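You operate a simulated robot arm through the tools that you are given. There is no shell and no other tool. Be economical: measure what you need, move in short steps, check, and stop when the job is done.

The job below is to be done with a simulated two-armed robot. You get a single attempt, and the scene is never put back.

JOB
Take the orange block and leave it on the long steel bench. Then take the purple pad on the low bench and put it away on the fitting bench. Then fetch the green bush and set it on the white slab. Then open the drawer of the packing bench. The order counts. Set down upright: purple pad.

Only the result counts: the job must be done as asked and must still hold three seconds after the hand-in. Knocking over, shifting, dropping, spilling or breaking anything else fails it.

ROBOT AND FRAMES
Two 7-joint arms with fingered hands on one trunk, on a base that drives. Base frame: it is fixed to the floor where the robot stands at the start and does not move with it; the origin is under the middle of the robot, x ahead of it, y to its left, z up. Readings come in mm, rad, newtons and seconds.
The left shoulder is at the start at [20, 123, 1009], the right one opposite. With the tool pointing down near the work surface each hand reaches from about 100 to 440 mm from the robot's upright axis, wherever it stands, measured 20 degrees to its own side. Places, roughly: drawer of the packing bench [-1200, -200, 700]; fitting bench [-300, 7200, 900]; green bush (3x3x4 cm) [-1200, 1500, 900]; long steel bench [1500, -2200, 800]; orange block (4x4x3 cm) [500, 200, 600]; purple pad (4x4x7 cm) [600, 800, 600]; white slab (6x6x2 cm) [-1400, 1500, 900]. Payload 2.4 kg a hand.
The tool frame of a hand sits at the grasp point between the pads (the TCP): z along the fingers, y along the line on which they close. The tips reach 17 mm beyond it. The gripper opens to 88 mm. The gripper's body begins 47 mm behind the TCP. The gripper is a hand of 3 fingers: y runs from the thumb to the fingers, the wrist lies at [0, 0, -165] in the tool frame, and closing takes about 1.5 s.
Orientation is that of the tool frame in the base frame, as a unit quaternion [x, y, z, w]. With the fingers straight down and closing along the base's y, the tool's x points along the base's -x, its y along +y and its z along -z.

CONTROLS
- The arms move only by the tool servo_tool. It takes "left_deltas", "right_deltas" or both (then of equal length, played together; a hand with none holds still); each is a list of rows, each an object of numbers (a shift or turn left out is 0, a gripper value left out holds the last): "ax", "ay", "az": the turn, a rotation vector about the tool's x, y, z in units of 45 degrees (1.0 is 45 degrees); "dx", "dy", "dz": the shift along the tool's x, y, z in units of 100 mm (1.0 is 100 mm); "gripper": the gripper command, from -1 (shut) to 1 (fully open), values between in proportion. In form: [{"ax": .., "ay": .., "az": .., "dx": .., "dy": .., "dz": .., "gripper": ..}, ...]. A call has 1 to 8 rows; each row is the pose to reach, as a shift and turn from the pose commanded when the call began, along the tool's axes at that moment. A call with a number of a shift or a turn outside -1 to 1 is refused whole. Each row takes 0.2 s and may step no farther than 50 mm and 0.15 rad from the row before; otherwise, or with a gripper value out of range, the whole call is refused. Where a pose cannot be reached the arm comes as near as it can. A force on the tool above 40 N (or 10 N above the force at the start of the call, whichever is more), or a blocked arm, ends the call early, and 0.2 s more pass. Each finger travels about 45 mm/s and halts on what it meets, pressing with about 21 N; the grip force reading is that of the motor and also rises with nothing between the fingers. The clock runs only during rows and for 0.2 s after the last one: add rows that repeat a pose to give the fingers time. The reply holds the time, the measured pose of the TCP, the force on the tool along the base axes, the opening and the grip force, in the units named above and with some noise, with the torque about the TCP (base axes, N m) and any sound that the robot's microphone picked up.
- Cameras (640 x 400 px; columns grow to the right, rows downward): "scene" is now at [-20.5, -55.5, 1440.2]; the picture's right is [-1.00, 0.01, 0.00], its down [0.01, 0.93, -0.36] and it looks along [-0.00, -0.36, -0.93] (base axes); focal length 214 px, centre (320, 200). "left" rides on the left gripper at [-52, 4, -66] in its tool frame; the picture's right is [-0.08, -1.00, 0.00], its down [0.78, -0.07, -0.62] and it looks along [0.62, -0.05, 0.78] (tool axes); focal length 243 px, centre (320, 200). "right" rides on the right gripper at [52, 4, -66] in its tool frame; the picture's right is [-0.08, 1.00, 0.00], its down [-0.78, -0.07, -0.62] and it looks along [-0.62, -0.05, 0.78] (tool axes); focal length 243 px, centre (320, 200). There is no depth. A picture from a camera that has moved, and an enlarged one, comes with that camera's place and axes in the base frame and with its lens.
- grab_frame(camera): a new picture of that camera. It takes no simulated time.
- lift_body(by): slides the trunk up (or, below 0, down) by that many mm; the arms and the scene camera ride with it, the base frame stays. It gives what a move gives, with no picture.
- base_move(legs): drives the robot by 1 to 6 legs, each [ahead, left, turn to the left] in mm, mm and rad, along the robot's own axes; the way and the turn of a leg run together, so that a leg with both is an arc; at most 1500 mm and 3.142 rad a leg. The arms and the cameras ride along, it lands a little off, and it stops where it bumps. It gives what a move gives.
- hand_shape(shape, hand): the hand has 3 fingers and takes this shape, open, in about a second: jaw (thumb against the fingers, like two jaws); tri (thumb and two fingers); tip (a fingertip pinch); poke (one finger out to press); point (the index stretched); flat (the hand flat); cup (the hand cupped); fist (a fist). The gripper value then closes the fingers along that shape, each until it touches; the sizes above hold for jaw. It gives what a move gives, with no picture.
- turn_head(pan, tilt): turns the head with the scene camera to pan (to the left, within 2.094 rad either way) and tilt (down, from -0.506 to 1.204), counted from straight ahead of the robot. It gives what a move gives.
- enlarge(camera, box): a new picture of the part [left, top, right, bottom] of that camera's present view, enlarged. It takes no simulated time.
- job_done(): hands the job in; it is judged then, once.

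Work in short steps. Places have to be worked out from the pictures, the camera data and where the tool is seen: move nearer, look again, correct. Check each grasp and each placing, and mend what went wrong. You have 165 turns and 138 pictures in all, those below and enlarged ones among them. Open the grippers and draw the arms clear of the work before you hand the job in, unless the task says otherwise; then end with one line.

The tools are called after "Emit:" by a JSON object that holds its "method" and its "body". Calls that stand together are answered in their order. servo_tool: Moves the arms, as the interface text tells. Its arguments: {"type":"object","properties":{"left_deltas":{"type":"array","items":{"type":"object","properties":{"ax":{"type":"number"},"ay":{"type":"number"},"az":{"type":"number"},"dx":{"type":"number"},"dy":{"type":"number"},"dz":{"type":"number"},"gripper":{"type":"number"}}}},"right_deltas":{"type":"array","items":{"type":"object","properties":{"ax":{"type":"number"},"ay":{"type":"number"},"az":{"type":"number"},"dx":{"type":"number"},"dy":{"type":"number"},"dz":{"type":"number"},"gripper":{"type":"number"}}}}},"required":[]} The other tools are called the same way: lift_body (by) slides the trunk up or down; hand_shape (shape, hand) gives the hand a shape; base_move (legs) drives the base; turn_head (pan, tilt) turns the head that bears the scene camera; grab_frame (camera) takes a picture; enlarge (camera, box) takes an enlarged picture of a part of a camera's view; job_done () hands the job in.

At the start:

```text
clock: 0.0
left_position: [274.5, -15.3, 851.7]
left_ee_rot: [0.0, 1.0, 0.0, 0.0]
left_contact_force: [0.1, 0.5, -0.5]
left_wrist_torque: [0.0, 0.0, 0.02]
left_opening: 87.8
left_finger_force: 0.0
left_shape: jaw
right_position: [211.3, -246.8, 878.0]
right_ee_rot: [0.0, 1.0, 0.0, 0.0]
right_contact_force: [-0.9, -0.6, 0.5]
right_wrist_torque: [0.0, -0.01, 0.0]
right_opening: 87.9
right_finger_force: 0.0
right_shape: jaw
trunk travel left (down, up): [-223.0, 607.0]
robot x, y, heading: [-2.7, -0.9, 0.004]
head pan, tilt: [-1.581, 1.201]
```

scene: 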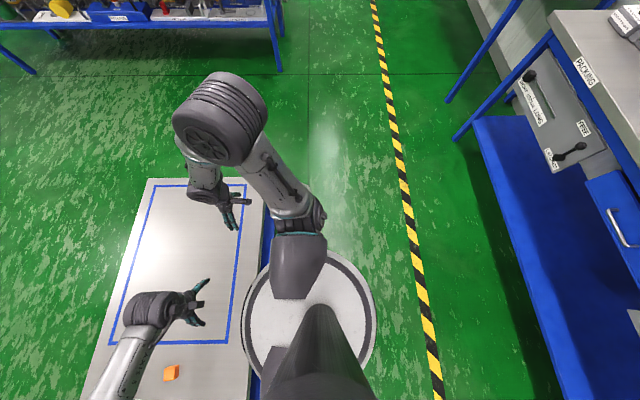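
right: 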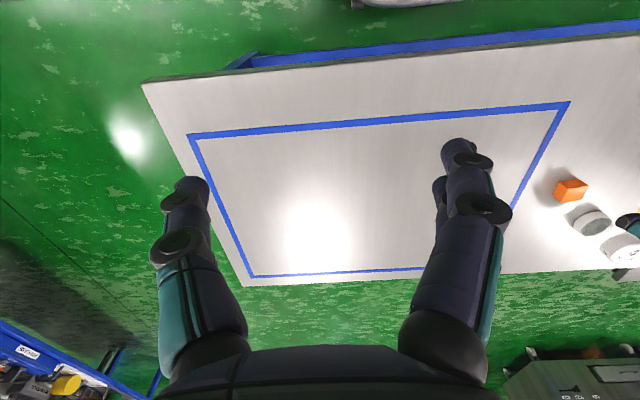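
left: 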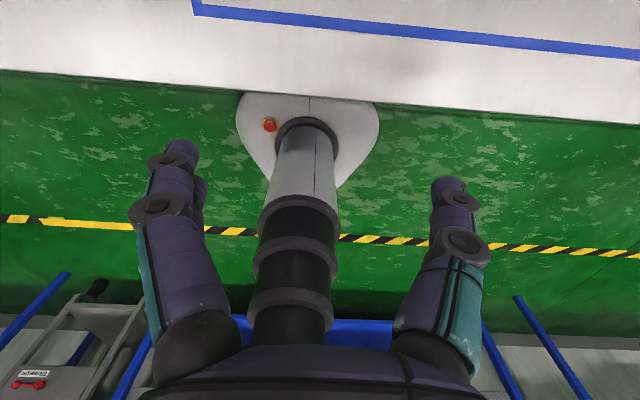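

The head looks right and down; I turn it ahead to see the block and the low bench.

Emit:
{"method": "turn_head", "body": {"pan": 0.4, "tilt": 0.8}}

```text
clock: 1.9
left_position: [275.4, -15.2, 850.4]
left_ee_rot: [0.0, 1.0, 0.0, 0.0]
left_contact_force: [-0.4, -0.6, -0.1]
left_wrist_torque: [0.01, 0.01, 0.0]
left_opening: 87.9
left_finger_force: 0.0
left_shape: jaw
right_position: [211.9, -247.8, 876.7]
right_ee_rot: [-0.001, 1.0, 0.001, 0.0]
right_contact_force: [-0.6, -0.3, -0.1]
right_wrist_torque: [0.04, -0.01, 0.01]
right_opening: 88.0
right_finger_force: 0.2
right_shape: jaw
trunk travel left (down, up): [-223.0, 607.0]
robot x, y, heading: [0.6, 0.3, -0.004]
head pan, tilt: [0.4, 0.799]
```

Now a picture of the area ahead-left.

Emit:
{"method": "grab_frame", "body": {"camera": "scene"}}

```text
134 pictures are left
camera scene: at [54.5, 31.7, 1467.9], right [0.39, -0.92, 0.0], down [-0.66, -0.28, -0.7], along [0.64, 0.27, -0.72], focal length 214 px, centre (320, 200)
```

scene: 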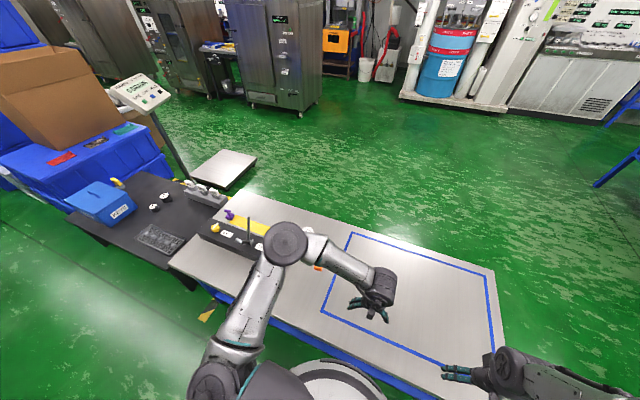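

The block is partly hidden by the left arm; enlarging the area around it and the purple thing.

Emit:
{"method": "enlarge", "body": {"camera": "scene", "box": [140, 160, 360, 300]}}

Emit:
{"method": "enlarge", "body": {"camera": "right", "box": [440, 100, 640, 300]}}

```text
2.86 times, centred on (250, 230) of scene
camera zoom: at [54.5, 31.7, 1467.9], right [0.39, -0.92, 0.0], down [-0.66, -0.28, -0.7], along [0.64, 0.27, -0.72], focal length 613 px, centre (520, 114)
```

zoom: 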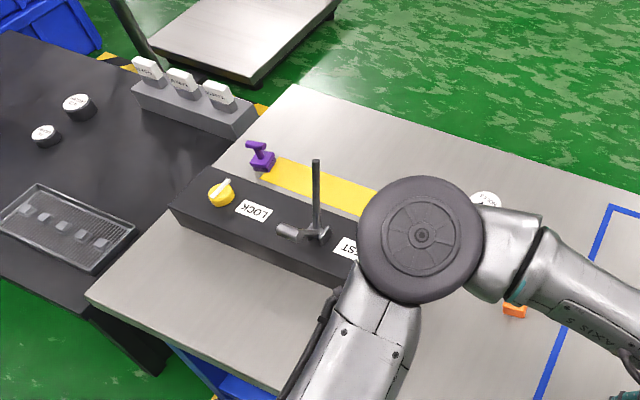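

```text
2.00 times, centred on (540, 200) of right
camera zoom: at [159.6, -241.5, 943.1], right [0.08, 1.0, 0.0], down [0.78, -0.07, 0.62], along [0.62, -0.05, -0.78], focal length 485 px, centre (-120, 200)
```

zoom: 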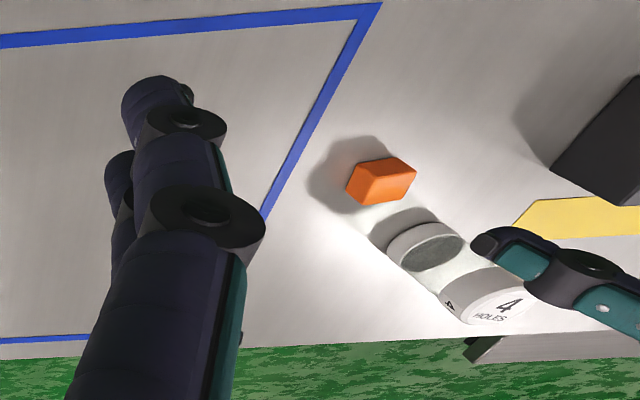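

The block sits at about (477, 223), a bit past reach from here. I look straight down to judge the gap between base and bench.

Emit:
{"method": "turn_head", "body": {"pan": 0.0, "tilt": 1.2}}

Emit:
{"method": "grab_frame", "body": {"camera": "scene"}}

```text
clock: 2.8
left_position: [274.9, -16.2, 850.7]
left_ee_rot: [0.0, 1.0, 0.0, -0.001]
left_contact_force: [0.3, -0.5, 0.3]
left_wrist_torque: [0.0, 0.02, 0.01]
left_opening: 87.8
left_finger_force: 0.1
left_shape: jaw
right_position: [213.7, -246.6, 877.5]
right_ee_rot: [0.0, 1.0, 0.0, 0.0]
right_contact_force: [0.4, 0.7, 0.5]
right_wrist_torque: [-0.01, 0.04, -0.01]
right_opening: 87.9
right_finger_force: 0.2
right_shape: jaw
trunk travel left (down, up): [-223.0, 607.0]
robot x, y, heading: [-0.9, -1.0, 0.003]
head pan, tilt: [0.0, 1.201]
```

```text
131 pictures are left
camera scene: at [36.1, 0.5, 1440.2], right [0.0, -1.0, 0.0], down [-0.93, 0.0, -0.36], along [0.36, 0.0, -0.93], focal length 214 px, centre (320, 200)
```

scene: 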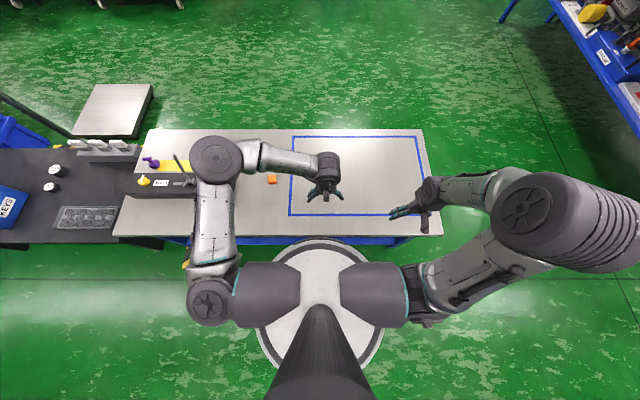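

The base appears to be low and possibly slides under the bench edge. Zooming there.

Emit:
{"method": "enlarge", "body": {"camera": "scene", "box": [160, 200, 460, 320]}}

Emit:
{"method": "enlarge", "body": {"camera": "left", "box": [160, 60, 480, 260]}}

```text
2.13 times, centred on (310, 260) of scene
camera zoom: at [36.1, 0.5, 1440.2], right [0.0, -1.0, 0.0], down [-0.93, 0.0, -0.36], along [0.36, 0.0, -0.93], focal length 458 px, centre (341, 72)
```

zoom: 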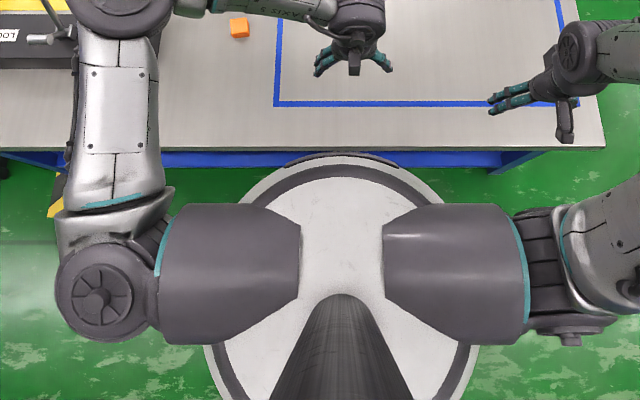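

```text
2.00 times, centred on (320, 160) of left
camera zoom: at [326.2, -11.1, 916.8], right [0.08, -1.0, 0.0], down [-0.78, -0.07, 0.62], along [-0.62, -0.05, -0.78], focal length 485 px, centre (320, 280)
```

zoom: 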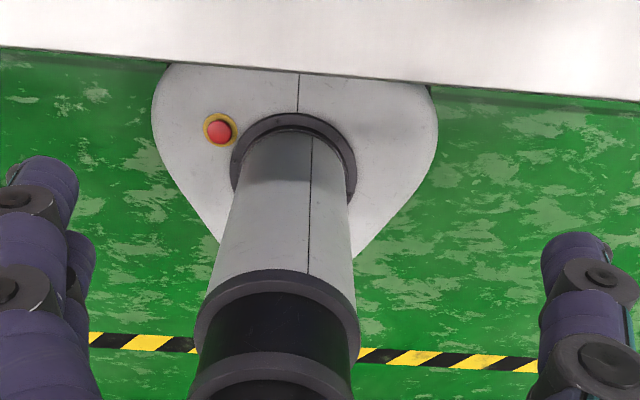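

I'll strafe left 110 mm, then lower the trunk to gain reach; the hammer near (430, 545) stays clear of the left elbow.

Emit:
{"method": "base_move", "body": {"legs": [[0, 110, 0]]}}

Emit:
{"method": "lift_body", "body": {"by": -120}}

Emit:
{"method": "grab_frame", "body": {"camera": "scene"}}

```text
clock: 4.0
left_position: [276.4, 95.1, 850.7]
left_ee_rot: [0.0, 1.0, 0.001, 0.0]
left_contact_force: [-0.7, 0.3, -0.1]
left_wrist_torque: [-0.01, -0.03, -0.02]
left_opening: 88.0
left_finger_force: 0.1
left_shape: jaw
right_position: [210.8, -136.4, 879.3]
right_ee_rot: [0.0, 1.0, 0.0, -0.001]
right_contact_force: [0.3, 0.5, -0.2]
right_wrist_torque: [0.0, 0.0, 0.02]
right_opening: 88.1
right_finger_force: 0.0
right_shape: jaw
trunk travel left (down, up): [-223.0, 607.0]
robot x, y, heading: [0.1, 112.3, 0.003]
head pan, tilt: [0.0, 1.201]
```

```text
clock: 5.5
left_position: [274.1, 93.3, 732.0]
left_ee_rot: [0.0, 1.0, 0.0, 0.0]
left_contact_force: [-0.1, -1.0, 0.1]
left_wrist_torque: [-0.02, 0.03, -0.02]
left_opening: 87.8
left_finger_force: 0.1
left_shape: jaw
right_position: [211.6, -137.0, 757.8]
right_ee_rot: [0.0, 1.0, 0.0, 0.0]
right_contact_force: [0.0, 0.9, 0.4]
right_wrist_torque: [0.01, 0.0, 0.01]
right_opening: 87.9
right_finger_force: 0.1
right_shape: jaw
trunk travel left (down, up): [-103.0, 727.0]
robot x, y, heading: [-1.4, 112.3, -0.003]
head pan, tilt: [0.0, 1.201]
```

```text
128 pictures are left
camera scene: at [36.0, 110.3, 1320.2], right [0.0, -1.0, 0.0], down [-0.93, 0.0, -0.36], along [0.36, 0.0, -0.93], focal length 214 px, centre (320, 200)
```

scene: 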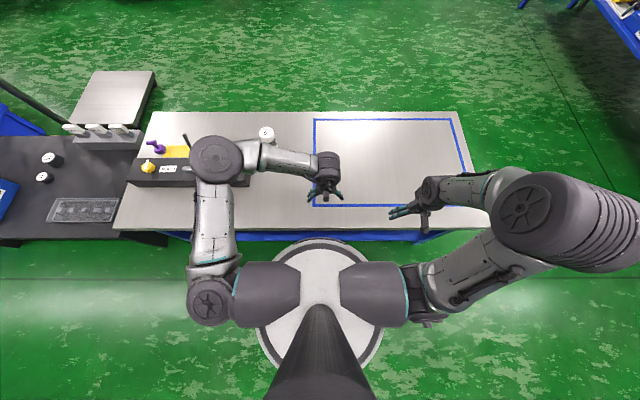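

Hand is lower now. I move the left hand toward the block (staying at height ~730) and look with its camera.

Emit:
{"method": "servo_tool", "body": {"left_deltas": [{"dx": -0.33, "dy": 0.33}, {"dx": -0.66, "dy": 0.66}, {"dx": -1.0, "dy": 1.0}]}}

Emit:
{"method": "servo_tool", "body": {"left_deltas": [{"dx": -0.33, "dy": 0.1}, {"dx": -0.66, "dy": 0.2}, {"dx": -0.9, "dy": 0.3}]}}

Emit:
{"method": "grab_frame", "body": {"camera": "left"}}

```text
clock: 6.3
left_position: [375.1, 194.8, 731.0]
left_ee_rot: [0.001, 1.0, 0.0, -0.001]
left_contact_force: [0.6, -0.3, -0.9]
left_wrist_torque: [0.0, 0.03, -0.02]
left_opening: 88.0
left_finger_force: 0.1
left_shape: jaw
right_position: [211.8, -137.4, 757.3]
right_ee_rot: [-0.001, 1.0, 0.0, 0.0]
right_contact_force: [-1.0, -0.4, -0.3]
right_wrist_torque: [-0.01, -0.01, 0.03]
right_opening: 87.8
right_finger_force: 0.1
right_shape: jaw
trunk travel left (down, up): [-103.0, 727.0]
robot x, y, heading: [-0.6, 111.1, -0.001]
head pan, tilt: [0.0, 1.201]
```

```text
clock: 7.1
left_position: [465.1, 223.3, 730.4]
left_ee_rot: [0.001, 1.0, 0.001, 0.0]
left_contact_force: [0.4, 0.2, -0.1]
left_wrist_torque: [0.01, -0.03, -0.03]
left_opening: 88.0
left_finger_force: 0.0
left_shape: jaw
right_position: [211.4, -137.7, 757.5]
right_ee_rot: [0.0, 1.0, 0.001, 0.0]
right_contact_force: [-0.7, 0.5, 0.4]
right_wrist_torque: [0.0, 0.02, 0.02]
right_opening: 87.7
right_finger_force: 0.1
right_shape: jaw
trunk travel left (down, up): [-103.0, 727.0]
robot x, y, heading: [4.1, 106.8, -0.002]
head pan, tilt: [0.0, 1.201]
```

```text
127 pictures are left
camera left: at [516.5, 228.8, 796.5], right [0.08, -1.0, 0.0], down [-0.78, -0.06, 0.62], along [-0.62, -0.05, -0.78], focal length 243 px, centre (320, 200)
```

left: 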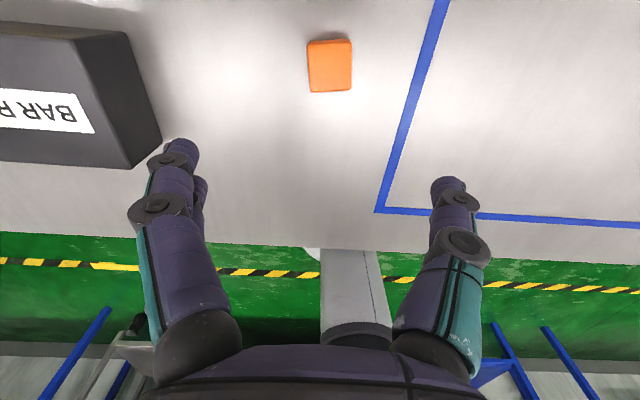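

The block is nearly axis-aligned at about (481, 217). I move over it and descend to z ≈ 630.

Emit:
{"method": "servo_tool", "body": {"left_deltas": [{"dx": -0.16, "dy": -0.06, "dz": 0.25}, {"dx": -0.16, "dy": -0.06, "dz": 0.65}, {"dx": -0.16, "dy": -0.06, "dz": 1.0}]}}

Emit:
{"method": "grab_frame", "body": {"camera": "left"}}

```text
clock: 7.9
left_position: [468.4, 218.0, 632.6]
left_ee_rot: [0.0, 1.0, -0.001, 0.0]
left_contact_force: [0.8, 0.0, 0.7]
left_wrist_torque: [-0.01, 0.03, 0.02]
left_opening: 87.7
left_finger_force: 0.2
left_shape: jaw
left hand out of reach, approached as far as the arm can: row 1, 2, 3
right_position: [212.5, -137.2, 758.3]
right_ee_rot: [0.0, 1.0, 0.001, 0.0]
right_contact_force: [-0.1, 1.1, 0.3]
right_wrist_torque: [-0.01, 0.01, -0.01]
right_opening: 87.7
right_finger_force: 0.1
right_shape: jaw
trunk travel left (down, up): [-103.0, 727.0]
robot x, y, heading: [-1.4, 107.9, 0.002]
head pan, tilt: [0.0, 1.201]
```

```text
126 pictures are left
camera left: at [518.7, 222.4, 698.8], right [0.08, -1.0, 0.0], down [-0.78, -0.07, 0.62], along [-0.62, -0.05, -0.78], focal length 243 px, centre (320, 200)
```

left: 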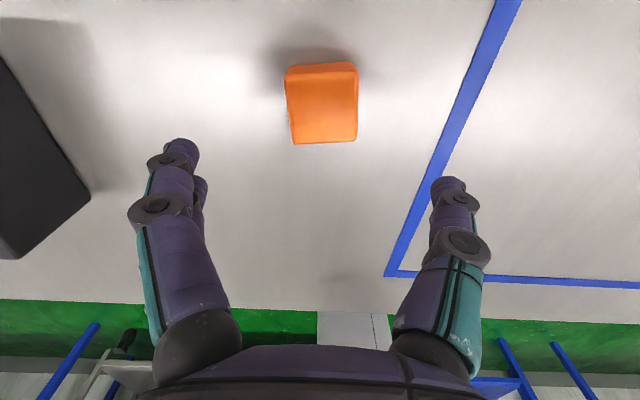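

Block stands at (481, 218); reach ends at x≈468. I drive 20 mm ahead and lower the trunk 50 mm with fingers straddling.

Emit:
{"method": "base_move", "body": {"legs": [[20, 0, 0]]}}

Emit:
{"method": "lift_body", "body": {"by": -40}}

Emit:
{"method": "grab_frame", "body": {"camera": "left"}}

```text
clock: 8.7
left_position: [488.7, 218.1, 632.8]
left_ee_rot: [0.001, 1.0, 0.0, 0.0]
left_contact_force: [0.1, 0.3, 0.6]
left_wrist_torque: [0.01, 0.02, 0.03]
left_opening: 87.9
left_finger_force: 0.0
left_shape: jaw
right_position: [232.1, -137.9, 757.4]
right_ee_rot: [0.001, 1.0, 0.0, 0.0]
right_contact_force: [-0.6, 0.5, -0.1]
right_wrist_torque: [0.0, -0.04, 0.0]
right_opening: 87.9
right_finger_force: 0.2
right_shape: jaw
trunk travel left (down, up): [-103.0, 727.0]
robot x, y, heading: [23.0, 110.2, -0.005]
head pan, tilt: [0.0, 1.201]
```

```text
clock: 9.5
left_position: [487.4, 217.0, 593.8]
left_ee_rot: [0.001, 1.0, 0.0, 0.0]
left_contact_force: [-1.0, -0.3, -0.6]
left_wrist_torque: [-0.01, 0.0, 0.02]
left_opening: 88.0
left_finger_force: 0.0
left_shape: jaw
right_position: [232.1, -137.9, 718.7]
right_ee_rot: [0.001, 1.0, 0.0, 0.0]
right_contact_force: [0.6, 0.1, -0.2]
right_wrist_torque: [-0.02, -0.01, -0.01]
right_opening: 87.9
right_finger_force: 0.1
right_shape: jaw
trunk travel left (down, up): [-63.0, 767.0]
robot x, y, heading: [20.6, 108.6, 0.002]
head pan, tilt: [0.0, 1.201]
```

```text
125 pictures are left
camera left: at [538.8, 222.7, 659.1], right [0.08, -1.0, 0.0], down [-0.78, -0.07, 0.62], along [-0.62, -0.05, -0.78], focal length 243 px, centre (320, 200)
```

left: 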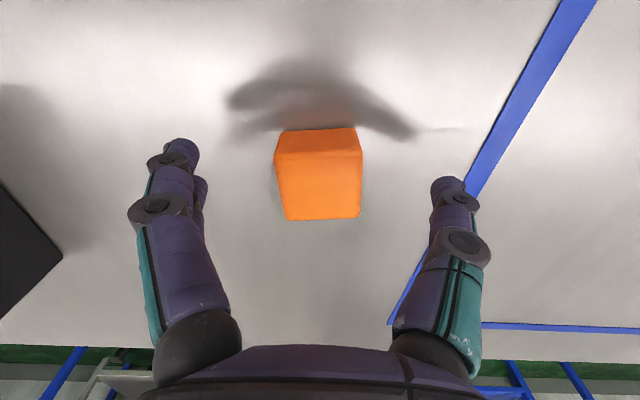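

Straddling well. Lower 22 mm more, then close.

Emit:
{"method": "lift_body", "body": {"by": -22}}

Emit:
{"method": "servo_tool", "body": {"left_deltas": [{"gripper": 0}, {"gripper": -1}, {"gripper": -1}, {"gripper": -1}, {"gripper": -1}, {"gripper": -1}, {"gripper": -1}, {"gripper": -1}]}}

Emit:
{"method": "grab_frame", "body": {"camera": "left"}}

```text
clock: 10.2
left_position: [487.5, 218.5, 570.8]
left_ee_rot: [0.0, 1.0, 0.0, 0.0]
left_contact_force: [0.0, -0.4, -0.2]
left_wrist_torque: [-0.04, 0.03, 0.01]
left_opening: 87.8
left_finger_force: 0.1
left_shape: jaw
right_position: [232.5, -137.4, 695.2]
right_ee_rot: [0.002, 1.0, 0.0, 0.0]
right_contact_force: [-0.4, 1.0, -0.8]
right_wrist_torque: [0.03, 0.0, 0.03]
right_opening: 88.1
right_finger_force: 0.0
right_shape: jaw
trunk travel left (down, up): [-41.0, 789.0]
robot x, y, heading: [19.5, 112.1, -0.0]
head pan, tilt: [0.0, 1.201]
```

```text
clock: 12.0
left_position: [486.9, 217.8, 570.3]
left_ee_rot: [0.001, 1.0, 0.0, 0.0]
left_contact_force: [0.3, -0.6, 0.0]
left_wrist_torque: [0.0, 0.04, 0.01]
left_opening: 26.5
left_finger_force: 20.8
left_shape: jaw
right_position: [231.8, -138.0, 695.1]
right_ee_rot: [0.001, 1.0, 0.0, 0.0]
right_contact_force: [-0.8, -0.9, -0.5]
right_wrist_torque: [0.0, -0.03, -0.03]
right_opening: 87.7
right_finger_force: 0.0
right_shape: jaw
trunk travel left (down, up): [-41.0, 789.0]
robot x, y, heading: [20.5, 110.0, -0.006]
head pan, tilt: [0.0, 1.201]
```

```text
124 pictures are left
camera left: at [538.8, 222.7, 637.0], right [0.08, -1.0, 0.0], down [-0.78, -0.07, 0.62], along [-0.62, -0.05, -0.78], focal length 243 px, centre (320, 200)
```

left: 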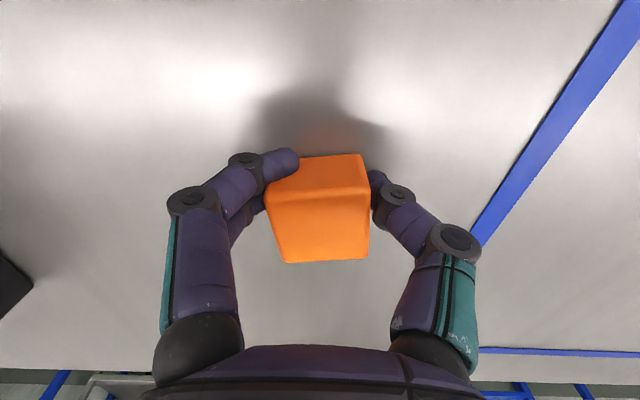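

Fingers hold the block on both sides. Lift with the trunk by 150 and check.

Emit:
{"method": "lift_body", "body": {"by": 150}}

Emit:
{"method": "grab_frame", "body": {"camera": "left"}}

```text
clock: 13.7
left_position: [486.9, 218.3, 721.0]
left_ee_rot: [0.001, 1.0, 0.0, 0.0]
left_contact_force: [0.5, 0.1, -0.3]
left_wrist_torque: [0.0, -0.02, -0.01]
left_opening: 26.2
left_finger_force: 21.1
left_shape: jaw
right_position: [232.4, -137.6, 846.9]
right_ee_rot: [0.002, 1.0, 0.0, 0.0]
right_contact_force: [-0.7, 0.5, -0.1]
right_wrist_torque: [0.0, 0.01, 0.0]
right_opening: 87.9
right_finger_force: 0.1
right_shape: jaw
trunk travel left (down, up): [-191.0, 639.0]
robot x, y, heading: [19.5, 113.0, -0.006]
head pan, tilt: [0.0, 1.201]
```

```text
123 pictures are left
camera left: at [538.9, 222.7, 786.9], right [0.08, -1.0, 0.0], down [-0.78, -0.07, 0.62], along [-0.62, -0.05, -0.78], focal length 243 px, centre (320, 200)
```

left: 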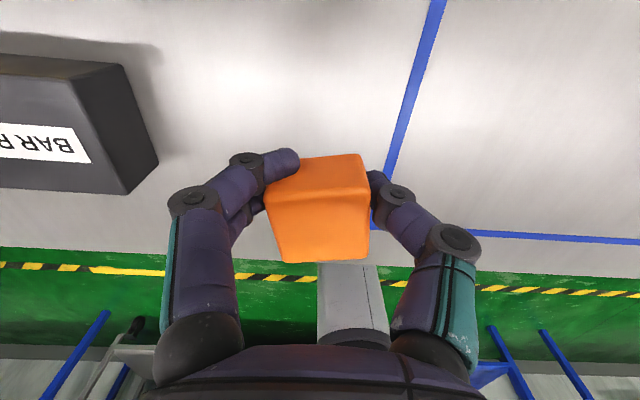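

Held. Retract the arm toward the body, raise the trunk and look toward the steel bench.

Emit:
{"method": "servo_tool", "body": {"left_deltas": [{"dx": 0.4}, {"dx": 0.8}, {"dx": 1.0, "dy": -0.2}]}}

Emit:
{"method": "lift_body", "body": {"by": 220}}

Emit:
{"method": "turn_head", "body": {"pan": -0.95, "tilt": 0.5}}

Emit:
{"method": "grab_frame", "body": {"camera": "scene"}}

```text
clock: 14.5
left_position: [387.9, 198.5, 721.1]
left_ee_rot: [0.0, 1.0, 0.0, 0.0]
left_contact_force: [1.6, -0.8, 0.1]
left_wrist_torque: [0.02, -0.01, -0.03]
left_opening: 26.3
left_finger_force: 20.6
left_shape: jaw
right_position: [232.7, -137.9, 846.1]
right_ee_rot: [0.0, 1.0, 0.0, 0.0]
right_contact_force: [-0.4, 0.4, -0.5]
right_wrist_torque: [0.01, -0.07, -0.01]
right_opening: 88.2
right_finger_force: 0.2
right_shape: jaw
trunk travel left (down, up): [-191.0, 639.0]
robot x, y, heading: [18.4, 108.8, -0.004]
head pan, tilt: [0.0, 1.201]
```

```text
clock: 16.9
left_position: [387.3, 198.2, 941.3]
left_ee_rot: [0.002, 1.0, 0.0, 0.001]
left_contact_force: [0.0, -0.6, -1.5]
left_wrist_torque: [-0.02, 0.01, -0.02]
left_opening: 26.0
left_finger_force: 21.1
left_shape: jaw
right_position: [232.4, -137.7, 1065.3]
right_ee_rot: [0.001, 1.0, 0.0, -0.001]
right_contact_force: [-0.9, 0.9, -0.4]
right_wrist_torque: [-0.02, 0.0, 0.01]
right_opening: 87.9
right_finger_force: 0.2
right_shape: jaw
trunk travel left (down, up): [-411.0, 419.0]
robot x, y, heading: [19.7, 111.7, 0.002]
head pan, tilt: [0.0, 1.201]
```

```text
clock: 18.1
left_position: [386.7, 197.4, 940.6]
left_ee_rot: [0.001, 1.0, 0.001, 0.0]
left_contact_force: [0.4, 0.2, -0.1]
left_wrist_torque: [-0.02, 0.02, 0.0]
left_opening: 26.2
left_finger_force: 20.6
left_shape: jaw
right_position: [232.1, -137.7, 1065.7]
right_ee_rot: [0.001, 1.0, 0.0, 0.0]
right_contact_force: [-0.1, 1.1, -0.3]
right_wrist_torque: [0.0, -0.02, 0.06]
right_opening: 87.9
right_finger_force: 0.0
right_shape: jaw
trunk travel left (down, up): [-411.0, 419.0]
robot x, y, heading: [22.1, 112.6, -0.005]
head pan, tilt: [-0.949, 0.499]
```

```text
122 pictures are left
camera scene: at [53.4, 36.4, 1681.8], right [-0.81, -0.58, 0.0], down [-0.28, 0.39, -0.88], along [0.51, -0.71, -0.48], focal length 214 px, centre (320, 200)
```

scene: 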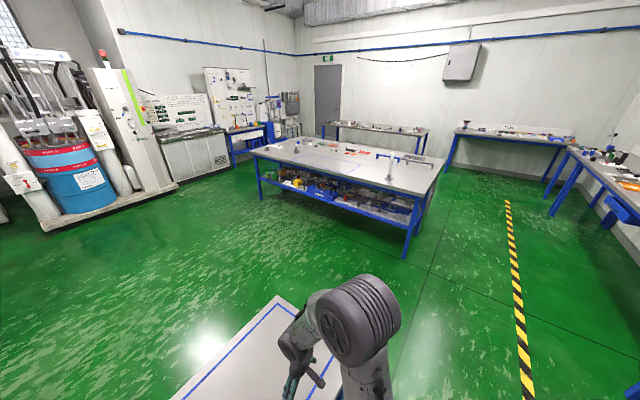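

The steel bench runs x≈350–2570 with its near edge at y≈-1825. I back off from the low bench, strafe right, and turn to face it.

Emit:
{"method": "base_move", "body": {"legs": [[-200, 0, 0], [0, -900, 0], [0, 0, -1.571]]}}

Emit:
{"method": "turn_head", "body": {"pan": 0.5, "tilt": 0.5}}

Emit:
{"method": "grab_frame", "body": {"camera": "scene"}}

```text
clock: 27.8
left_position: [-90.2, -1152.8, 940.8]
left_ee_rot: [0.706, 0.708, 0.0, 0.0]
left_contact_force: [0.3, -0.5, -1.1]
left_wrist_torque: [-0.03, -0.01, 0.01]
left_opening: 26.0
left_finger_force: 20.9
left_shape: jaw
right_position: [-426.7, -998.4, 1066.0]
right_ee_rot: [0.706, 0.709, 0.0, 0.0]
right_contact_force: [0.0, -0.2, -0.5]
right_wrist_torque: [0.0, 0.02, 0.0]
right_opening: 88.1
right_finger_force: 0.1
right_shape: jaw
trunk travel left (down, up): [-411.0, 419.0]
robot x, y, heading: [-180.6, -786.8, -1.563]
head pan, tilt: [-0.949, 0.499]
```

```text
clock: 29.4
left_position: [-89.9, -1152.8, 940.6]
left_ee_rot: [0.706, 0.708, 0.0, 0.0]
left_contact_force: [-1.0, 0.2, -0.4]
left_wrist_torque: [-0.03, -0.04, 0.0]
left_opening: 26.1
left_finger_force: 21.0
left_shape: jaw
right_position: [-426.3, -998.5, 1066.5]
right_ee_rot: [0.705, 0.709, 0.0, 0.001]
right_contact_force: [0.6, 0.0, 0.0]
right_wrist_torque: [-0.01, -0.05, 0.04]
right_opening: 87.9
right_finger_force: 0.1
right_shape: jaw
trunk travel left (down, up): [-411.0, 419.0]
robot x, y, heading: [-177.0, -787.9, -1.563]
head pan, tilt: [0.499, 0.499]
```

```text
121 pictures are left
camera scene: at [-137.0, -845.7, 1681.8], right [-0.88, -0.48, 0.0], down [-0.23, 0.42, -0.88], along [0.42, -0.77, -0.48], focal length 214 px, centre (320, 200)
```

scene: 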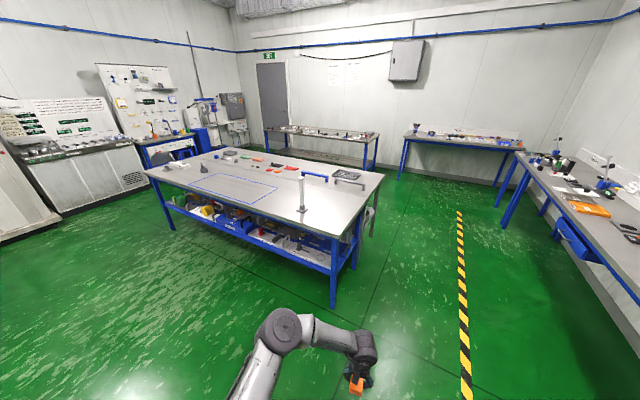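

The blue rectangle on the steel bench (around (1480, -2050)) is free. Drive nearer while keeping distance from the edge.

Emit:
{"method": "base_move", "body": {"legs": [[350, 0, 0], [0, 1450, 0]]}}

Emit:
{"method": "turn_head", "body": {"pan": 0.0, "tilt": 0.8}}

Emit:
{"method": "grab_frame", "body": {"camera": "scene"}}

```text
clock: 38.5
left_position: [1369.2, -1505.9, 939.9]
left_ee_rot: [0.709, 0.705, 0.0, -0.001]
left_contact_force: [-0.1, -0.6, -0.3]
left_wrist_torque: [-0.01, 0.0, 0.0]
left_opening: 26.0
left_finger_force: 21.2
left_shape: jaw
right_position: [1033.2, -1349.7, 1066.5]
right_ee_rot: [0.709, 0.705, 0.0, 0.0]
right_contact_force: [-0.3, -0.2, 0.8]
right_wrist_torque: [0.02, -0.02, -0.01]
right_opening: 87.7
right_finger_force: 0.1
right_shape: jaw
trunk travel left (down, up): [-411.0, 419.0]
robot x, y, heading: [1280.9, -1138.6, -1.578]
head pan, tilt: [0.499, 0.499]
```

```text
clock: 39.5
left_position: [1369.2, -1506.2, 940.1]
left_ee_rot: [0.709, 0.705, 0.0, 0.0]
left_contact_force: [0.1, -1.0, -0.6]
left_wrist_torque: [0.03, 0.02, -0.01]
left_opening: 25.8
left_finger_force: 20.5
left_shape: jaw
right_position: [1033.4, -1349.4, 1066.2]
right_ee_rot: [0.709, 0.706, -0.001, 0.0]
right_contact_force: [-0.2, 0.7, 0.2]
right_wrist_torque: [0.01, -0.01, -0.01]
right_opening: 88.0
right_finger_force: 0.1
right_shape: jaw
trunk travel left (down, up): [-411.0, 419.0]
robot x, y, heading: [1284.3, -1137.6, -1.58]
head pan, tilt: [0.0, 0.799]
```

```text
120 pictures are left
camera scene: at [1281.8, -1198.8, 1655.9], right [-1.0, 0.0, 0.0], down [0.0, 0.72, -0.7], along [0.0, -0.7, -0.72], focal length 214 px, centre (320, 200)
```

scene: 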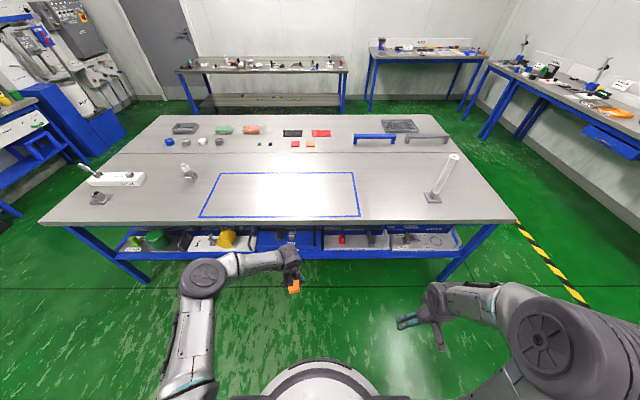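

Near edge ≈ y -1876; the blue rectangle starts right behind it. Drive left 100 and ahead 390.

Emit:
{"method": "base_move", "body": {"legs": [[0, 100, 0.008], [390, 0, 0]]}}

Emit:
{"method": "grab_frame", "body": {"camera": "scene"}}

Emit:
{"method": "grab_frame", "body": {"camera": "left"}}

```text
clock: 42.6
left_position: [1471.2, -1890.3, 940.3]
left_ee_rot: [0.707, 0.707, 0.001, 0.0]
left_contact_force: [-0.2, 0.1, 0.0]
left_wrist_torque: [-0.02, -0.04, 0.04]
left_opening: 25.9
left_finger_force: 21.4
left_shape: jaw
right_position: [1134.8, -1734.4, 1065.8]
right_ee_rot: [0.707, 0.707, 0.0, 0.0]
right_contact_force: [-0.3, -0.1, 0.3]
right_wrist_torque: [0.03, 0.01, 0.02]
right_opening: 88.1
right_finger_force: 0.1
right_shape: jaw
trunk travel left (down, up): [-411.0, 419.0]
robot x, y, heading: [1386.2, -1526.9, -1.577]
head pan, tilt: [0.0, 0.799]
```

```text
119 pictures are left
camera scene: at [1381.7, -1584.5, 1655.8], right [-1.0, 0.0, 0.0], down [0.0, 0.72, -0.7], along [0.0, -0.7, -0.72], focal length 214 px, centre (320, 200)
```

scene: 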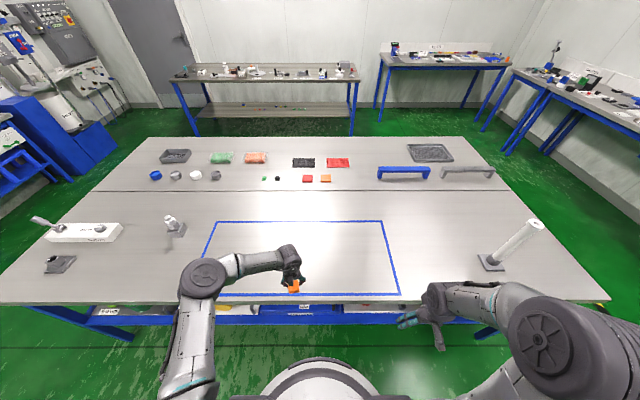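

```text
118 pictures are left
camera left: at [1473.5, -1942.4, 1006.5], right [-1.0, -0.08, 0.0], down [-0.06, 0.78, 0.62], along [-0.05, 0.62, -0.78], focal length 243 px, centre (320, 200)
```

left: 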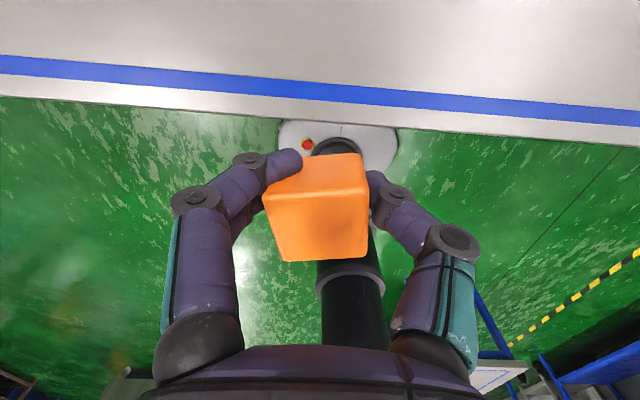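

Bench top comes out at z≈807. Move the block 85 mm forward and down to just above it.

Emit:
{"method": "servo_tool", "body": {"left_deltas": [{"dx": -0.4}, {"dx": -0.85}, {"dx": -0.85, "dz": 0.4}, {"dx": -0.85, "dz": 0.8}, {"dx": -0.85, "dz": 0.95}]}}

Emit:
{"method": "grab_frame", "body": {"camera": "left"}}

```text
clock: 43.8
left_position: [1472.2, -1958.6, 852.3]
left_ee_rot: [0.708, 0.706, 0.0, 0.0]
left_contact_force: [-0.6, -0.2, -0.8]
left_wrist_torque: [-0.01, 0.0, 0.0]
left_opening: 25.5
left_finger_force: 20.6
left_shape: jaw
left hand out of reach, approached as far as the arm can: row 4, 5
right_position: [1133.5, -1733.7, 1065.8]
right_ee_rot: [0.707, 0.707, 0.0, 0.0]
right_contact_force: [-0.3, 0.5, -0.3]
right_wrist_torque: [0.0, 0.01, -0.02]
right_opening: 88.0
right_finger_force: 0.1
right_shape: jaw
trunk travel left (down, up): [-411.0, 419.0]
robot x, y, heading: [1382.8, -1521.2, -1.571]
head pan, tilt: [0.0, 0.799]
```

```text
117 pictures are left
camera left: at [1475.1, -2010.3, 918.2], right [-1.0, -0.08, 0.0], down [-0.06, 0.78, 0.62], along [-0.05, 0.62, -0.78], focal length 243 px, centre (320, 200)
```

left: 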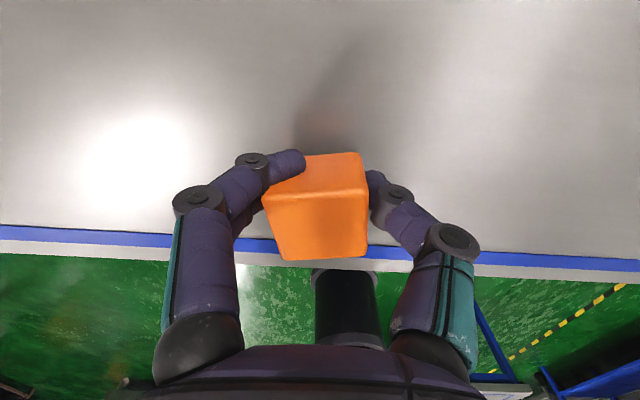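

Lower with the trunk in small steps, watching the force.

Emit:
{"method": "lift_body", "body": {"by": -17}}

Emit:
{"method": "lift_body", "body": {"by": -5}}

Emit:
{"method": "enlarge", "body": {"camera": "left", "box": [220, 100, 420, 280]}}

```text
clock: 44.5
left_position: [1471.7, -1959.1, 837.2]
left_ee_rot: [0.708, 0.706, -0.002, 0.002]
left_contact_force: [-1.3, -3.3, 26.8]
left_wrist_torque: [0.06, -0.06, -0.05]
left_opening: 27.0
left_finger_force: 20.9
left_shape: jaw
right_position: [1133.9, -1733.3, 1049.0]
right_ee_rot: [0.708, 0.707, 0.0, 0.0]
right_contact_force: [0.4, -0.3, 0.4]
right_wrist_torque: [0.01, 0.0, 0.0]
right_opening: 87.8
right_finger_force: 0.1
right_shape: jaw
trunk travel left (down, up): [-394.0, 436.0]
robot x, y, heading: [1382.6, -1522.1, -1.569]
head pan, tilt: [0.0, 0.799]
```

```text
clock: 44.9
left_position: [1470.1, -1959.8, 836.4]
left_ee_rot: [0.708, 0.706, -0.003, 0.002]
left_contact_force: [-2.1, 5.5, 20.1]
left_wrist_torque: [0.11, -0.05, -0.01]
left_opening: 28.4
left_finger_force: 21.3
left_shape: jaw
right_position: [1134.3, -1733.3, 1045.8]
right_ee_rot: [0.708, 0.706, -0.001, 0.001]
right_contact_force: [0.9, 0.9, 0.0]
right_wrist_torque: [0.0, 0.0, 0.03]
right_opening: 87.6
right_finger_force: 0.1
right_shape: jaw
trunk travel left (down, up): [-391.0, 439.0]
robot x, y, heading: [1384.9, -1521.0, -1.568]
head pan, tilt: [0.0, 0.799]
stopped: the force on the tool passed its limit (the readings are from after the stop); the commanded pose is now the measured one
```

```text
2.22 times, centred on (320, 190) of left
camera zoom: at [1474.8, -2011.0, 903.3], right [-1.0, -0.08, 0.0], down [-0.06, 0.79, 0.62], along [-0.05, 0.61, -0.79], focal length 539 px, centre (320, 222)
```

zoom: 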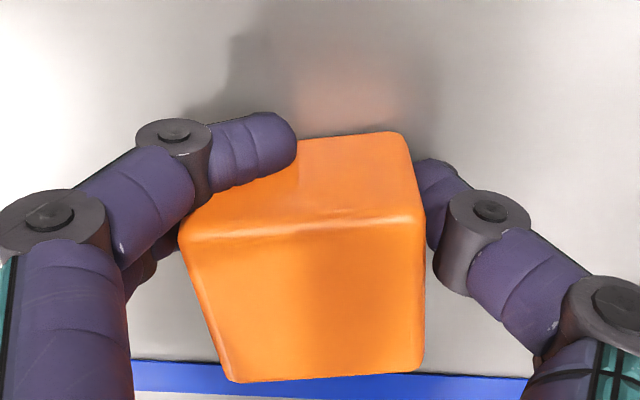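

The block rests on the bench (contact 20 N). Open the hand.

Emit:
{"method": "servo_tool", "body": {"left_deltas": [{"dz": -0.02, "gripper": -0.4}, {"dz": -0.02, "gripper": 0}, {"dz": -0.02, "gripper": 0.4}, {"dz": -0.02, "gripper": 0.8}, {"dz": -0.02, "gripper": 1}, {"dz": -0.02, "gripper": 1}, {"dz": -0.02, "gripper": 1}]}}

Emit:
{"method": "lift_body", "body": {"by": 100}}

Emit:
{"method": "grab_frame", "body": {"camera": "left"}}

```text
clock: 46.5
left_position: [1473.0, -1961.0, 836.5]
left_ee_rot: [0.707, 0.707, -0.002, 0.001]
left_contact_force: [0.1, -0.3, 0.3]
left_wrist_torque: [-0.02, 0.03, -0.04]
left_opening: 87.8
left_finger_force: 0.2
left_shape: jaw
right_position: [1133.4, -1735.0, 1046.7]
right_ee_rot: [0.708, 0.706, 0.0, 0.001]
right_contact_force: [-0.9, 0.8, 0.0]
right_wrist_torque: [0.0, -0.01, -0.04]
right_opening: 88.2
right_finger_force: 0.1
right_shape: jaw
trunk travel left (down, up): [-391.0, 439.0]
robot x, y, heading: [1381.7, -1523.0, -1.572]
head pan, tilt: [0.0, 0.799]
```

```text
clock: 47.8
left_position: [1472.5, -1959.8, 936.9]
left_ee_rot: [0.708, 0.706, -0.003, 0.001]
left_contact_force: [-0.6, -0.9, 1.0]
left_wrist_torque: [0.01, 0.02, -0.03]
left_opening: 87.9
left_finger_force: 0.1
left_shape: jaw
right_position: [1133.9, -1734.1, 1147.0]
right_ee_rot: [0.707, 0.707, 0.0, 0.0]
right_contact_force: [-0.4, 0.4, 0.3]
right_wrist_torque: [0.01, 0.0, 0.0]
right_opening: 87.8
right_finger_force: 0.1
right_shape: jaw
trunk travel left (down, up): [-491.0, 339.0]
robot x, y, heading: [1383.6, -1524.3, -1.576]
head pan, tilt: [0.0, 0.799]
```

```text
115 pictures are left
camera left: at [1475.4, -2011.8, 1003.4], right [-1.0, -0.08, 0.0], down [-0.06, 0.78, 0.62], along [-0.05, 0.62, -0.79], focal length 243 px, centre (320, 200)
```

left: 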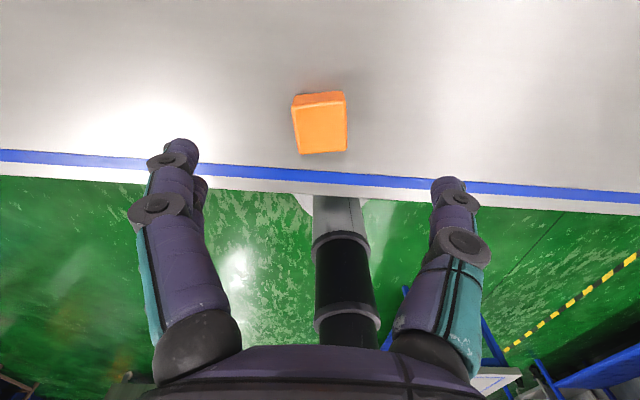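

Block is inside the blue rectangle, done. Retract the arm and back up along x≈1383 to the far side of the low bench, then turn to face it.

Emit:
{"method": "servo_tool", "body": {"left_deltas": [{"dx": 0.4}, {"dx": 0.8}, {"dx": 1.0}]}}

Emit:
{"method": "base_move", "body": {"legs": [[-1500, 0, 0], [-700, 0, 0], [0, 0, -1.571]]}}

Emit:
{"method": "grab_frame", "body": {"camera": "scene"}}

```text
clock: 48.6
left_position: [1472.9, -1860.1, 936.0]
left_ee_rot: [0.707, 0.707, -0.003, 0.001]
left_contact_force: [-0.6, -0.3, 0.1]
left_wrist_torque: [0.0, 0.02, -0.01]
left_opening: 87.7
left_finger_force: 0.1
left_shape: jaw
right_position: [1135.4, -1733.9, 1145.9]
right_ee_rot: [0.708, 0.707, 0.0, 0.0]
right_contact_force: [-0.3, 0.5, -0.7]
right_wrist_torque: [0.0, 0.0, 0.0]
right_opening: 87.7
right_finger_force: 0.1
right_shape: jaw
trunk travel left (down, up): [-491.0, 339.0]
robot x, y, heading: [1385.1, -1520.6, -1.573]
head pan, tilt: [0.0, 0.799]
```

```text
clock: 63.3
left_position: [1058.8, 586.8, 935.5]
left_ee_rot: [1.0, -0.004, -0.003, 0.0]
left_contact_force: [0.7, -0.5, -0.4]
left_wrist_torque: [0.01, -0.01, 0.01]
left_opening: 88.0
left_finger_force: 0.0
left_shape: jaw
right_position: [1187.1, 923.0, 1146.4]
right_ee_rot: [1.0, -0.003, -0.001, 0.0]
right_contact_force: [0.1, -1.4, -1.3]
right_wrist_torque: [-0.05, 0.0, -0.03]
right_opening: 87.8
right_finger_force: 0.0
right_shape: jaw
trunk travel left (down, up): [-491.0, 339.0]
robot x, y, heading: [1397.9, 671.5, 3.135]
head pan, tilt: [0.0, 0.799]
```

```text
114 pictures are left
camera scene: at [1336.4, 676.1, 1736.6], right [0.01, 1.0, 0.0], down [0.72, -0.01, -0.7], along [-0.7, 0.0, -0.72], focal length 214 px, centre (320, 200)
```

scene: 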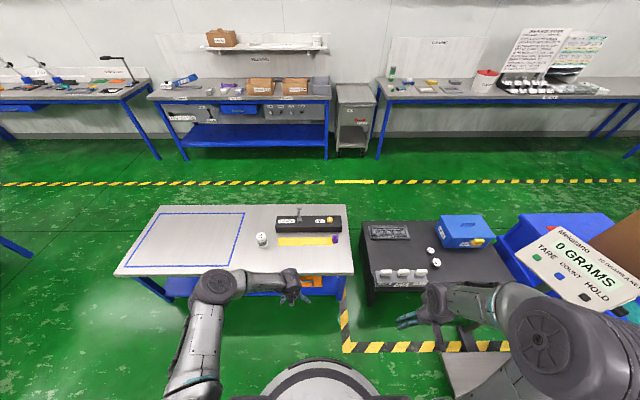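

Good overview. Zoom on the purple pad area.

Emit:
{"method": "enlarge", "body": {"camera": "scene", "box": [230, 190, 370, 290]}}

Emit:
{"method": "enlarge", "body": {"camera": "scene", "box": [370, 60, 640, 220]}}

Emit:
{"method": "enlarge", "body": {"camera": "scene", "box": [130, 60, 390, 220]}}

```text
4.00 times, centred on (300, 240) of scene
camera zoom: at [1336.4, 676.1, 1736.6], right [0.01, 1.0, 0.0], down [0.72, -0.01, -0.7], along [-0.7, 0.0, -0.72], focal length 858 px, centre (400, 40)
```

zoom: 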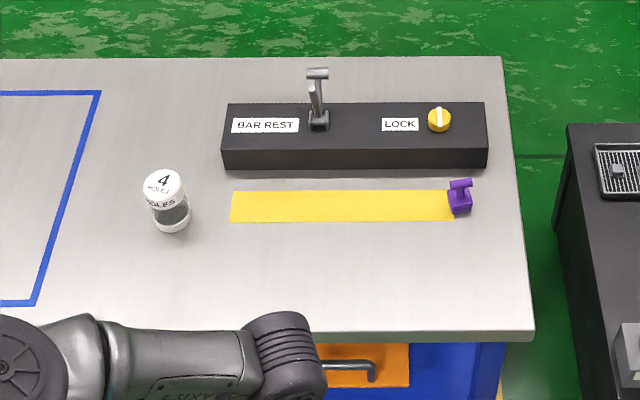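

```text
2.37 times, centred on (505, 140) of scene
camera zoom: at [1336.4, 676.1, 1736.6], right [0.01, 1.0, 0.0], down [0.72, -0.01, -0.7], along [-0.7, 0.0, -0.72], focal length 508 px, centre (-118, 342)
```

zoom: 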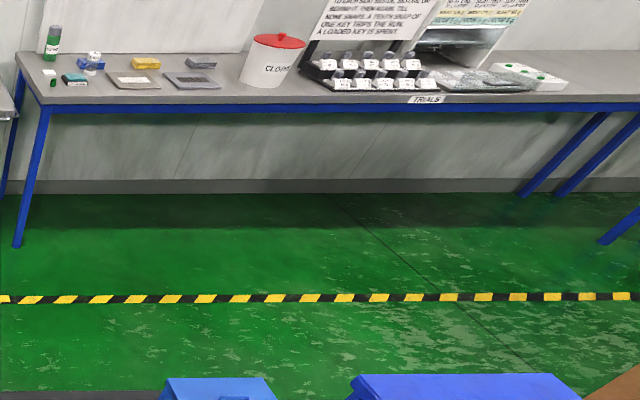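

```text
2.46 times, centred on (260, 140) of scene
camera zoom: at [1336.4, 676.1, 1736.6], right [0.01, 1.0, 0.0], down [0.72, -0.01, -0.7], along [-0.7, 0.0, -0.72], focal length 528 px, centre (468, 348)
```

zoom: 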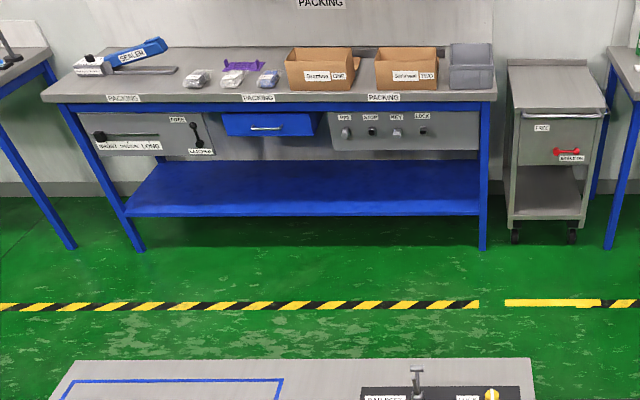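

The pad stands at about (575, 770) at the end of the yellow strip; I'll take it with the right hand. First raise and retract the left hand so the trunk can go down.

Emit:
{"method": "servo_tool", "body": {"left_deltas": [{"dz": -0.45}, {"dz": -0.9}, {"dz": -1.0, "dx": 0.3}]}}

Emit:
{"method": "servo_tool", "body": {"left_deltas": [{"dz": -0.45}, {"dz": -0.9}, {"dz": -1.0, "dx": 0.4}]}}

Emit:
{"method": "base_move", "body": {"legs": [[300, 0, 0.006]]}}

Emit:
{"method": "lift_body", "body": {"by": -300}}

Emit:
{"method": "grab_frame", "body": {"camera": "scene"}}

Emit:
{"method": "grab_frame", "body": {"camera": "right"}}

```text
clock: 64.1
left_position: [1090.7, 585.4, 1035.7]
left_ee_rot: [1.0, -0.002, -0.003, -0.001]
left_contact_force: [0.5, -0.8, 0.4]
left_wrist_torque: [-0.03, 0.01, 0.01]
left_opening: 87.8
left_finger_force: 0.0
left_shape: jaw
right_position: [1188.6, 923.1, 1147.7]
right_ee_rot: [1.0, -0.003, 0.0, 0.0]
right_contact_force: [0.4, -0.3, 0.5]
right_wrist_torque: [0.02, 0.02, 0.02]
right_opening: 87.9
right_finger_force: 0.1
right_shape: jaw
trunk travel left (down, up): [-491.0, 339.0]
robot x, y, heading: [1397.5, 677.2, 3.13]
head pan, tilt: [0.0, 0.799]
```

```text
clock: 64.9
left_position: [1130.3, 585.0, 1136.2]
left_ee_rot: [1.0, -0.003, -0.002, 0.0]
left_contact_force: [1.0, -0.5, -0.4]
left_wrist_torque: [0.03, 0.05, 0.0]
left_opening: 87.8
left_finger_force: 0.1
left_shape: jaw
right_position: [1188.4, 923.8, 1146.6]
right_ee_rot: [1.0, -0.003, 0.0, 0.0]
right_contact_force: [-0.3, -0.3, 0.6]
right_wrist_torque: [-0.01, -0.04, 0.01]
right_opening: 87.7
right_finger_force: 0.1
right_shape: jaw
trunk travel left (down, up): [-491.0, 339.0]
robot x, y, heading: [1396.9, 674.8, 3.132]
head pan, tilt: [0.0, 0.799]
```

```text
clock: 66.9
left_position: [830.4, 584.5, 1135.5]
left_ee_rot: [1.0, 0.001, -0.003, 0.001]
left_contact_force: [0.0, 0.3, 0.0]
left_wrist_torque: [0.01, 0.05, 0.01]
left_opening: 88.0
left_finger_force: 0.0
left_shape: jaw
right_position: [883.1, 923.6, 1146.9]
right_ee_rot: [1.0, 0.0, 0.0, 0.0]
right_contact_force: [0.9, -1.0, 0.3]
right_wrist_torque: [-0.02, 0.03, 0.04]
right_opening: 88.1
right_finger_force: 0.0
right_shape: jaw
trunk travel left (down, up): [-491.0, 339.0]
robot x, y, heading: [1096.4, 671.8, -3.14]
head pan, tilt: [0.0, 0.799]
```

```text
clock: 69.9
left_position: [830.3, 583.1, 835.3]
left_ee_rot: [1.0, 0.001, -0.003, 0.0]
left_contact_force: [1.0, -0.1, -0.2]
left_wrist_torque: [0.0, 0.02, 0.01]
left_opening: 88.0
left_finger_force: 0.1
left_shape: jaw
right_position: [884.8, 923.3, 847.0]
right_ee_rot: [1.0, 0.0, 0.001, -0.001]
right_contact_force: [0.2, -1.1, 0.5]
right_wrist_torque: [-0.01, -0.01, 0.0]
right_opening: 87.6
right_finger_force: 0.1
right_shape: jaw
trunk travel left (down, up): [-191.0, 639.0]
robot x, y, heading: [1096.1, 674.4, -3.138]
head pan, tilt: [0.0, 0.799]
```

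```text
110 pictures are left
camera scene: at [1035.7, 676.5, 1436.7], right [0.0, 1.0, 0.0], down [0.72, 0.0, -0.7], along [-0.7, 0.0, -0.72], focal length 214 px, centre (320, 200)
```

scene: 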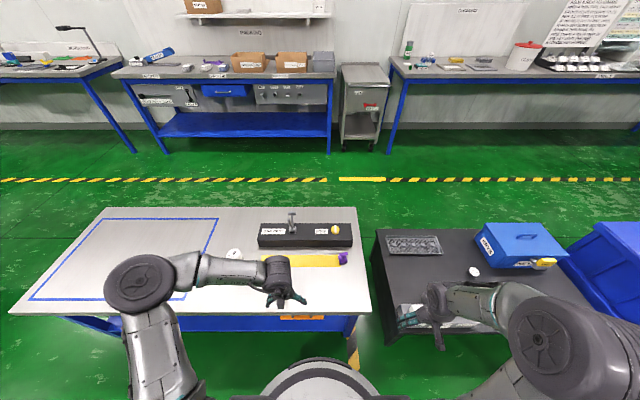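

```text
109 pictures are left
camera right: at [936.6, 920.2, 912.0], right [-0.08, -1.0, 0.0], down [-0.78, 0.07, 0.62], along [-0.62, 0.05, -0.78], focal length 243 px, centre (320, 200)
```

right: 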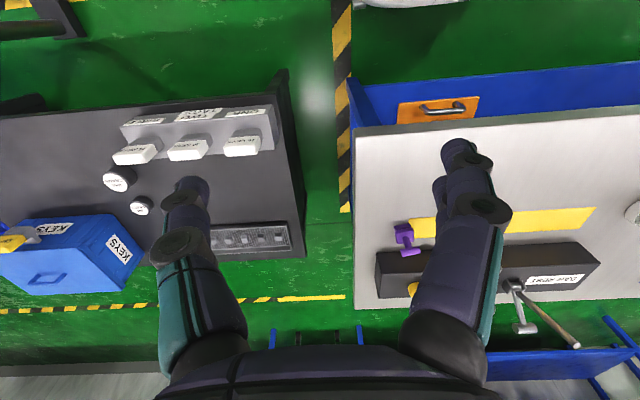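

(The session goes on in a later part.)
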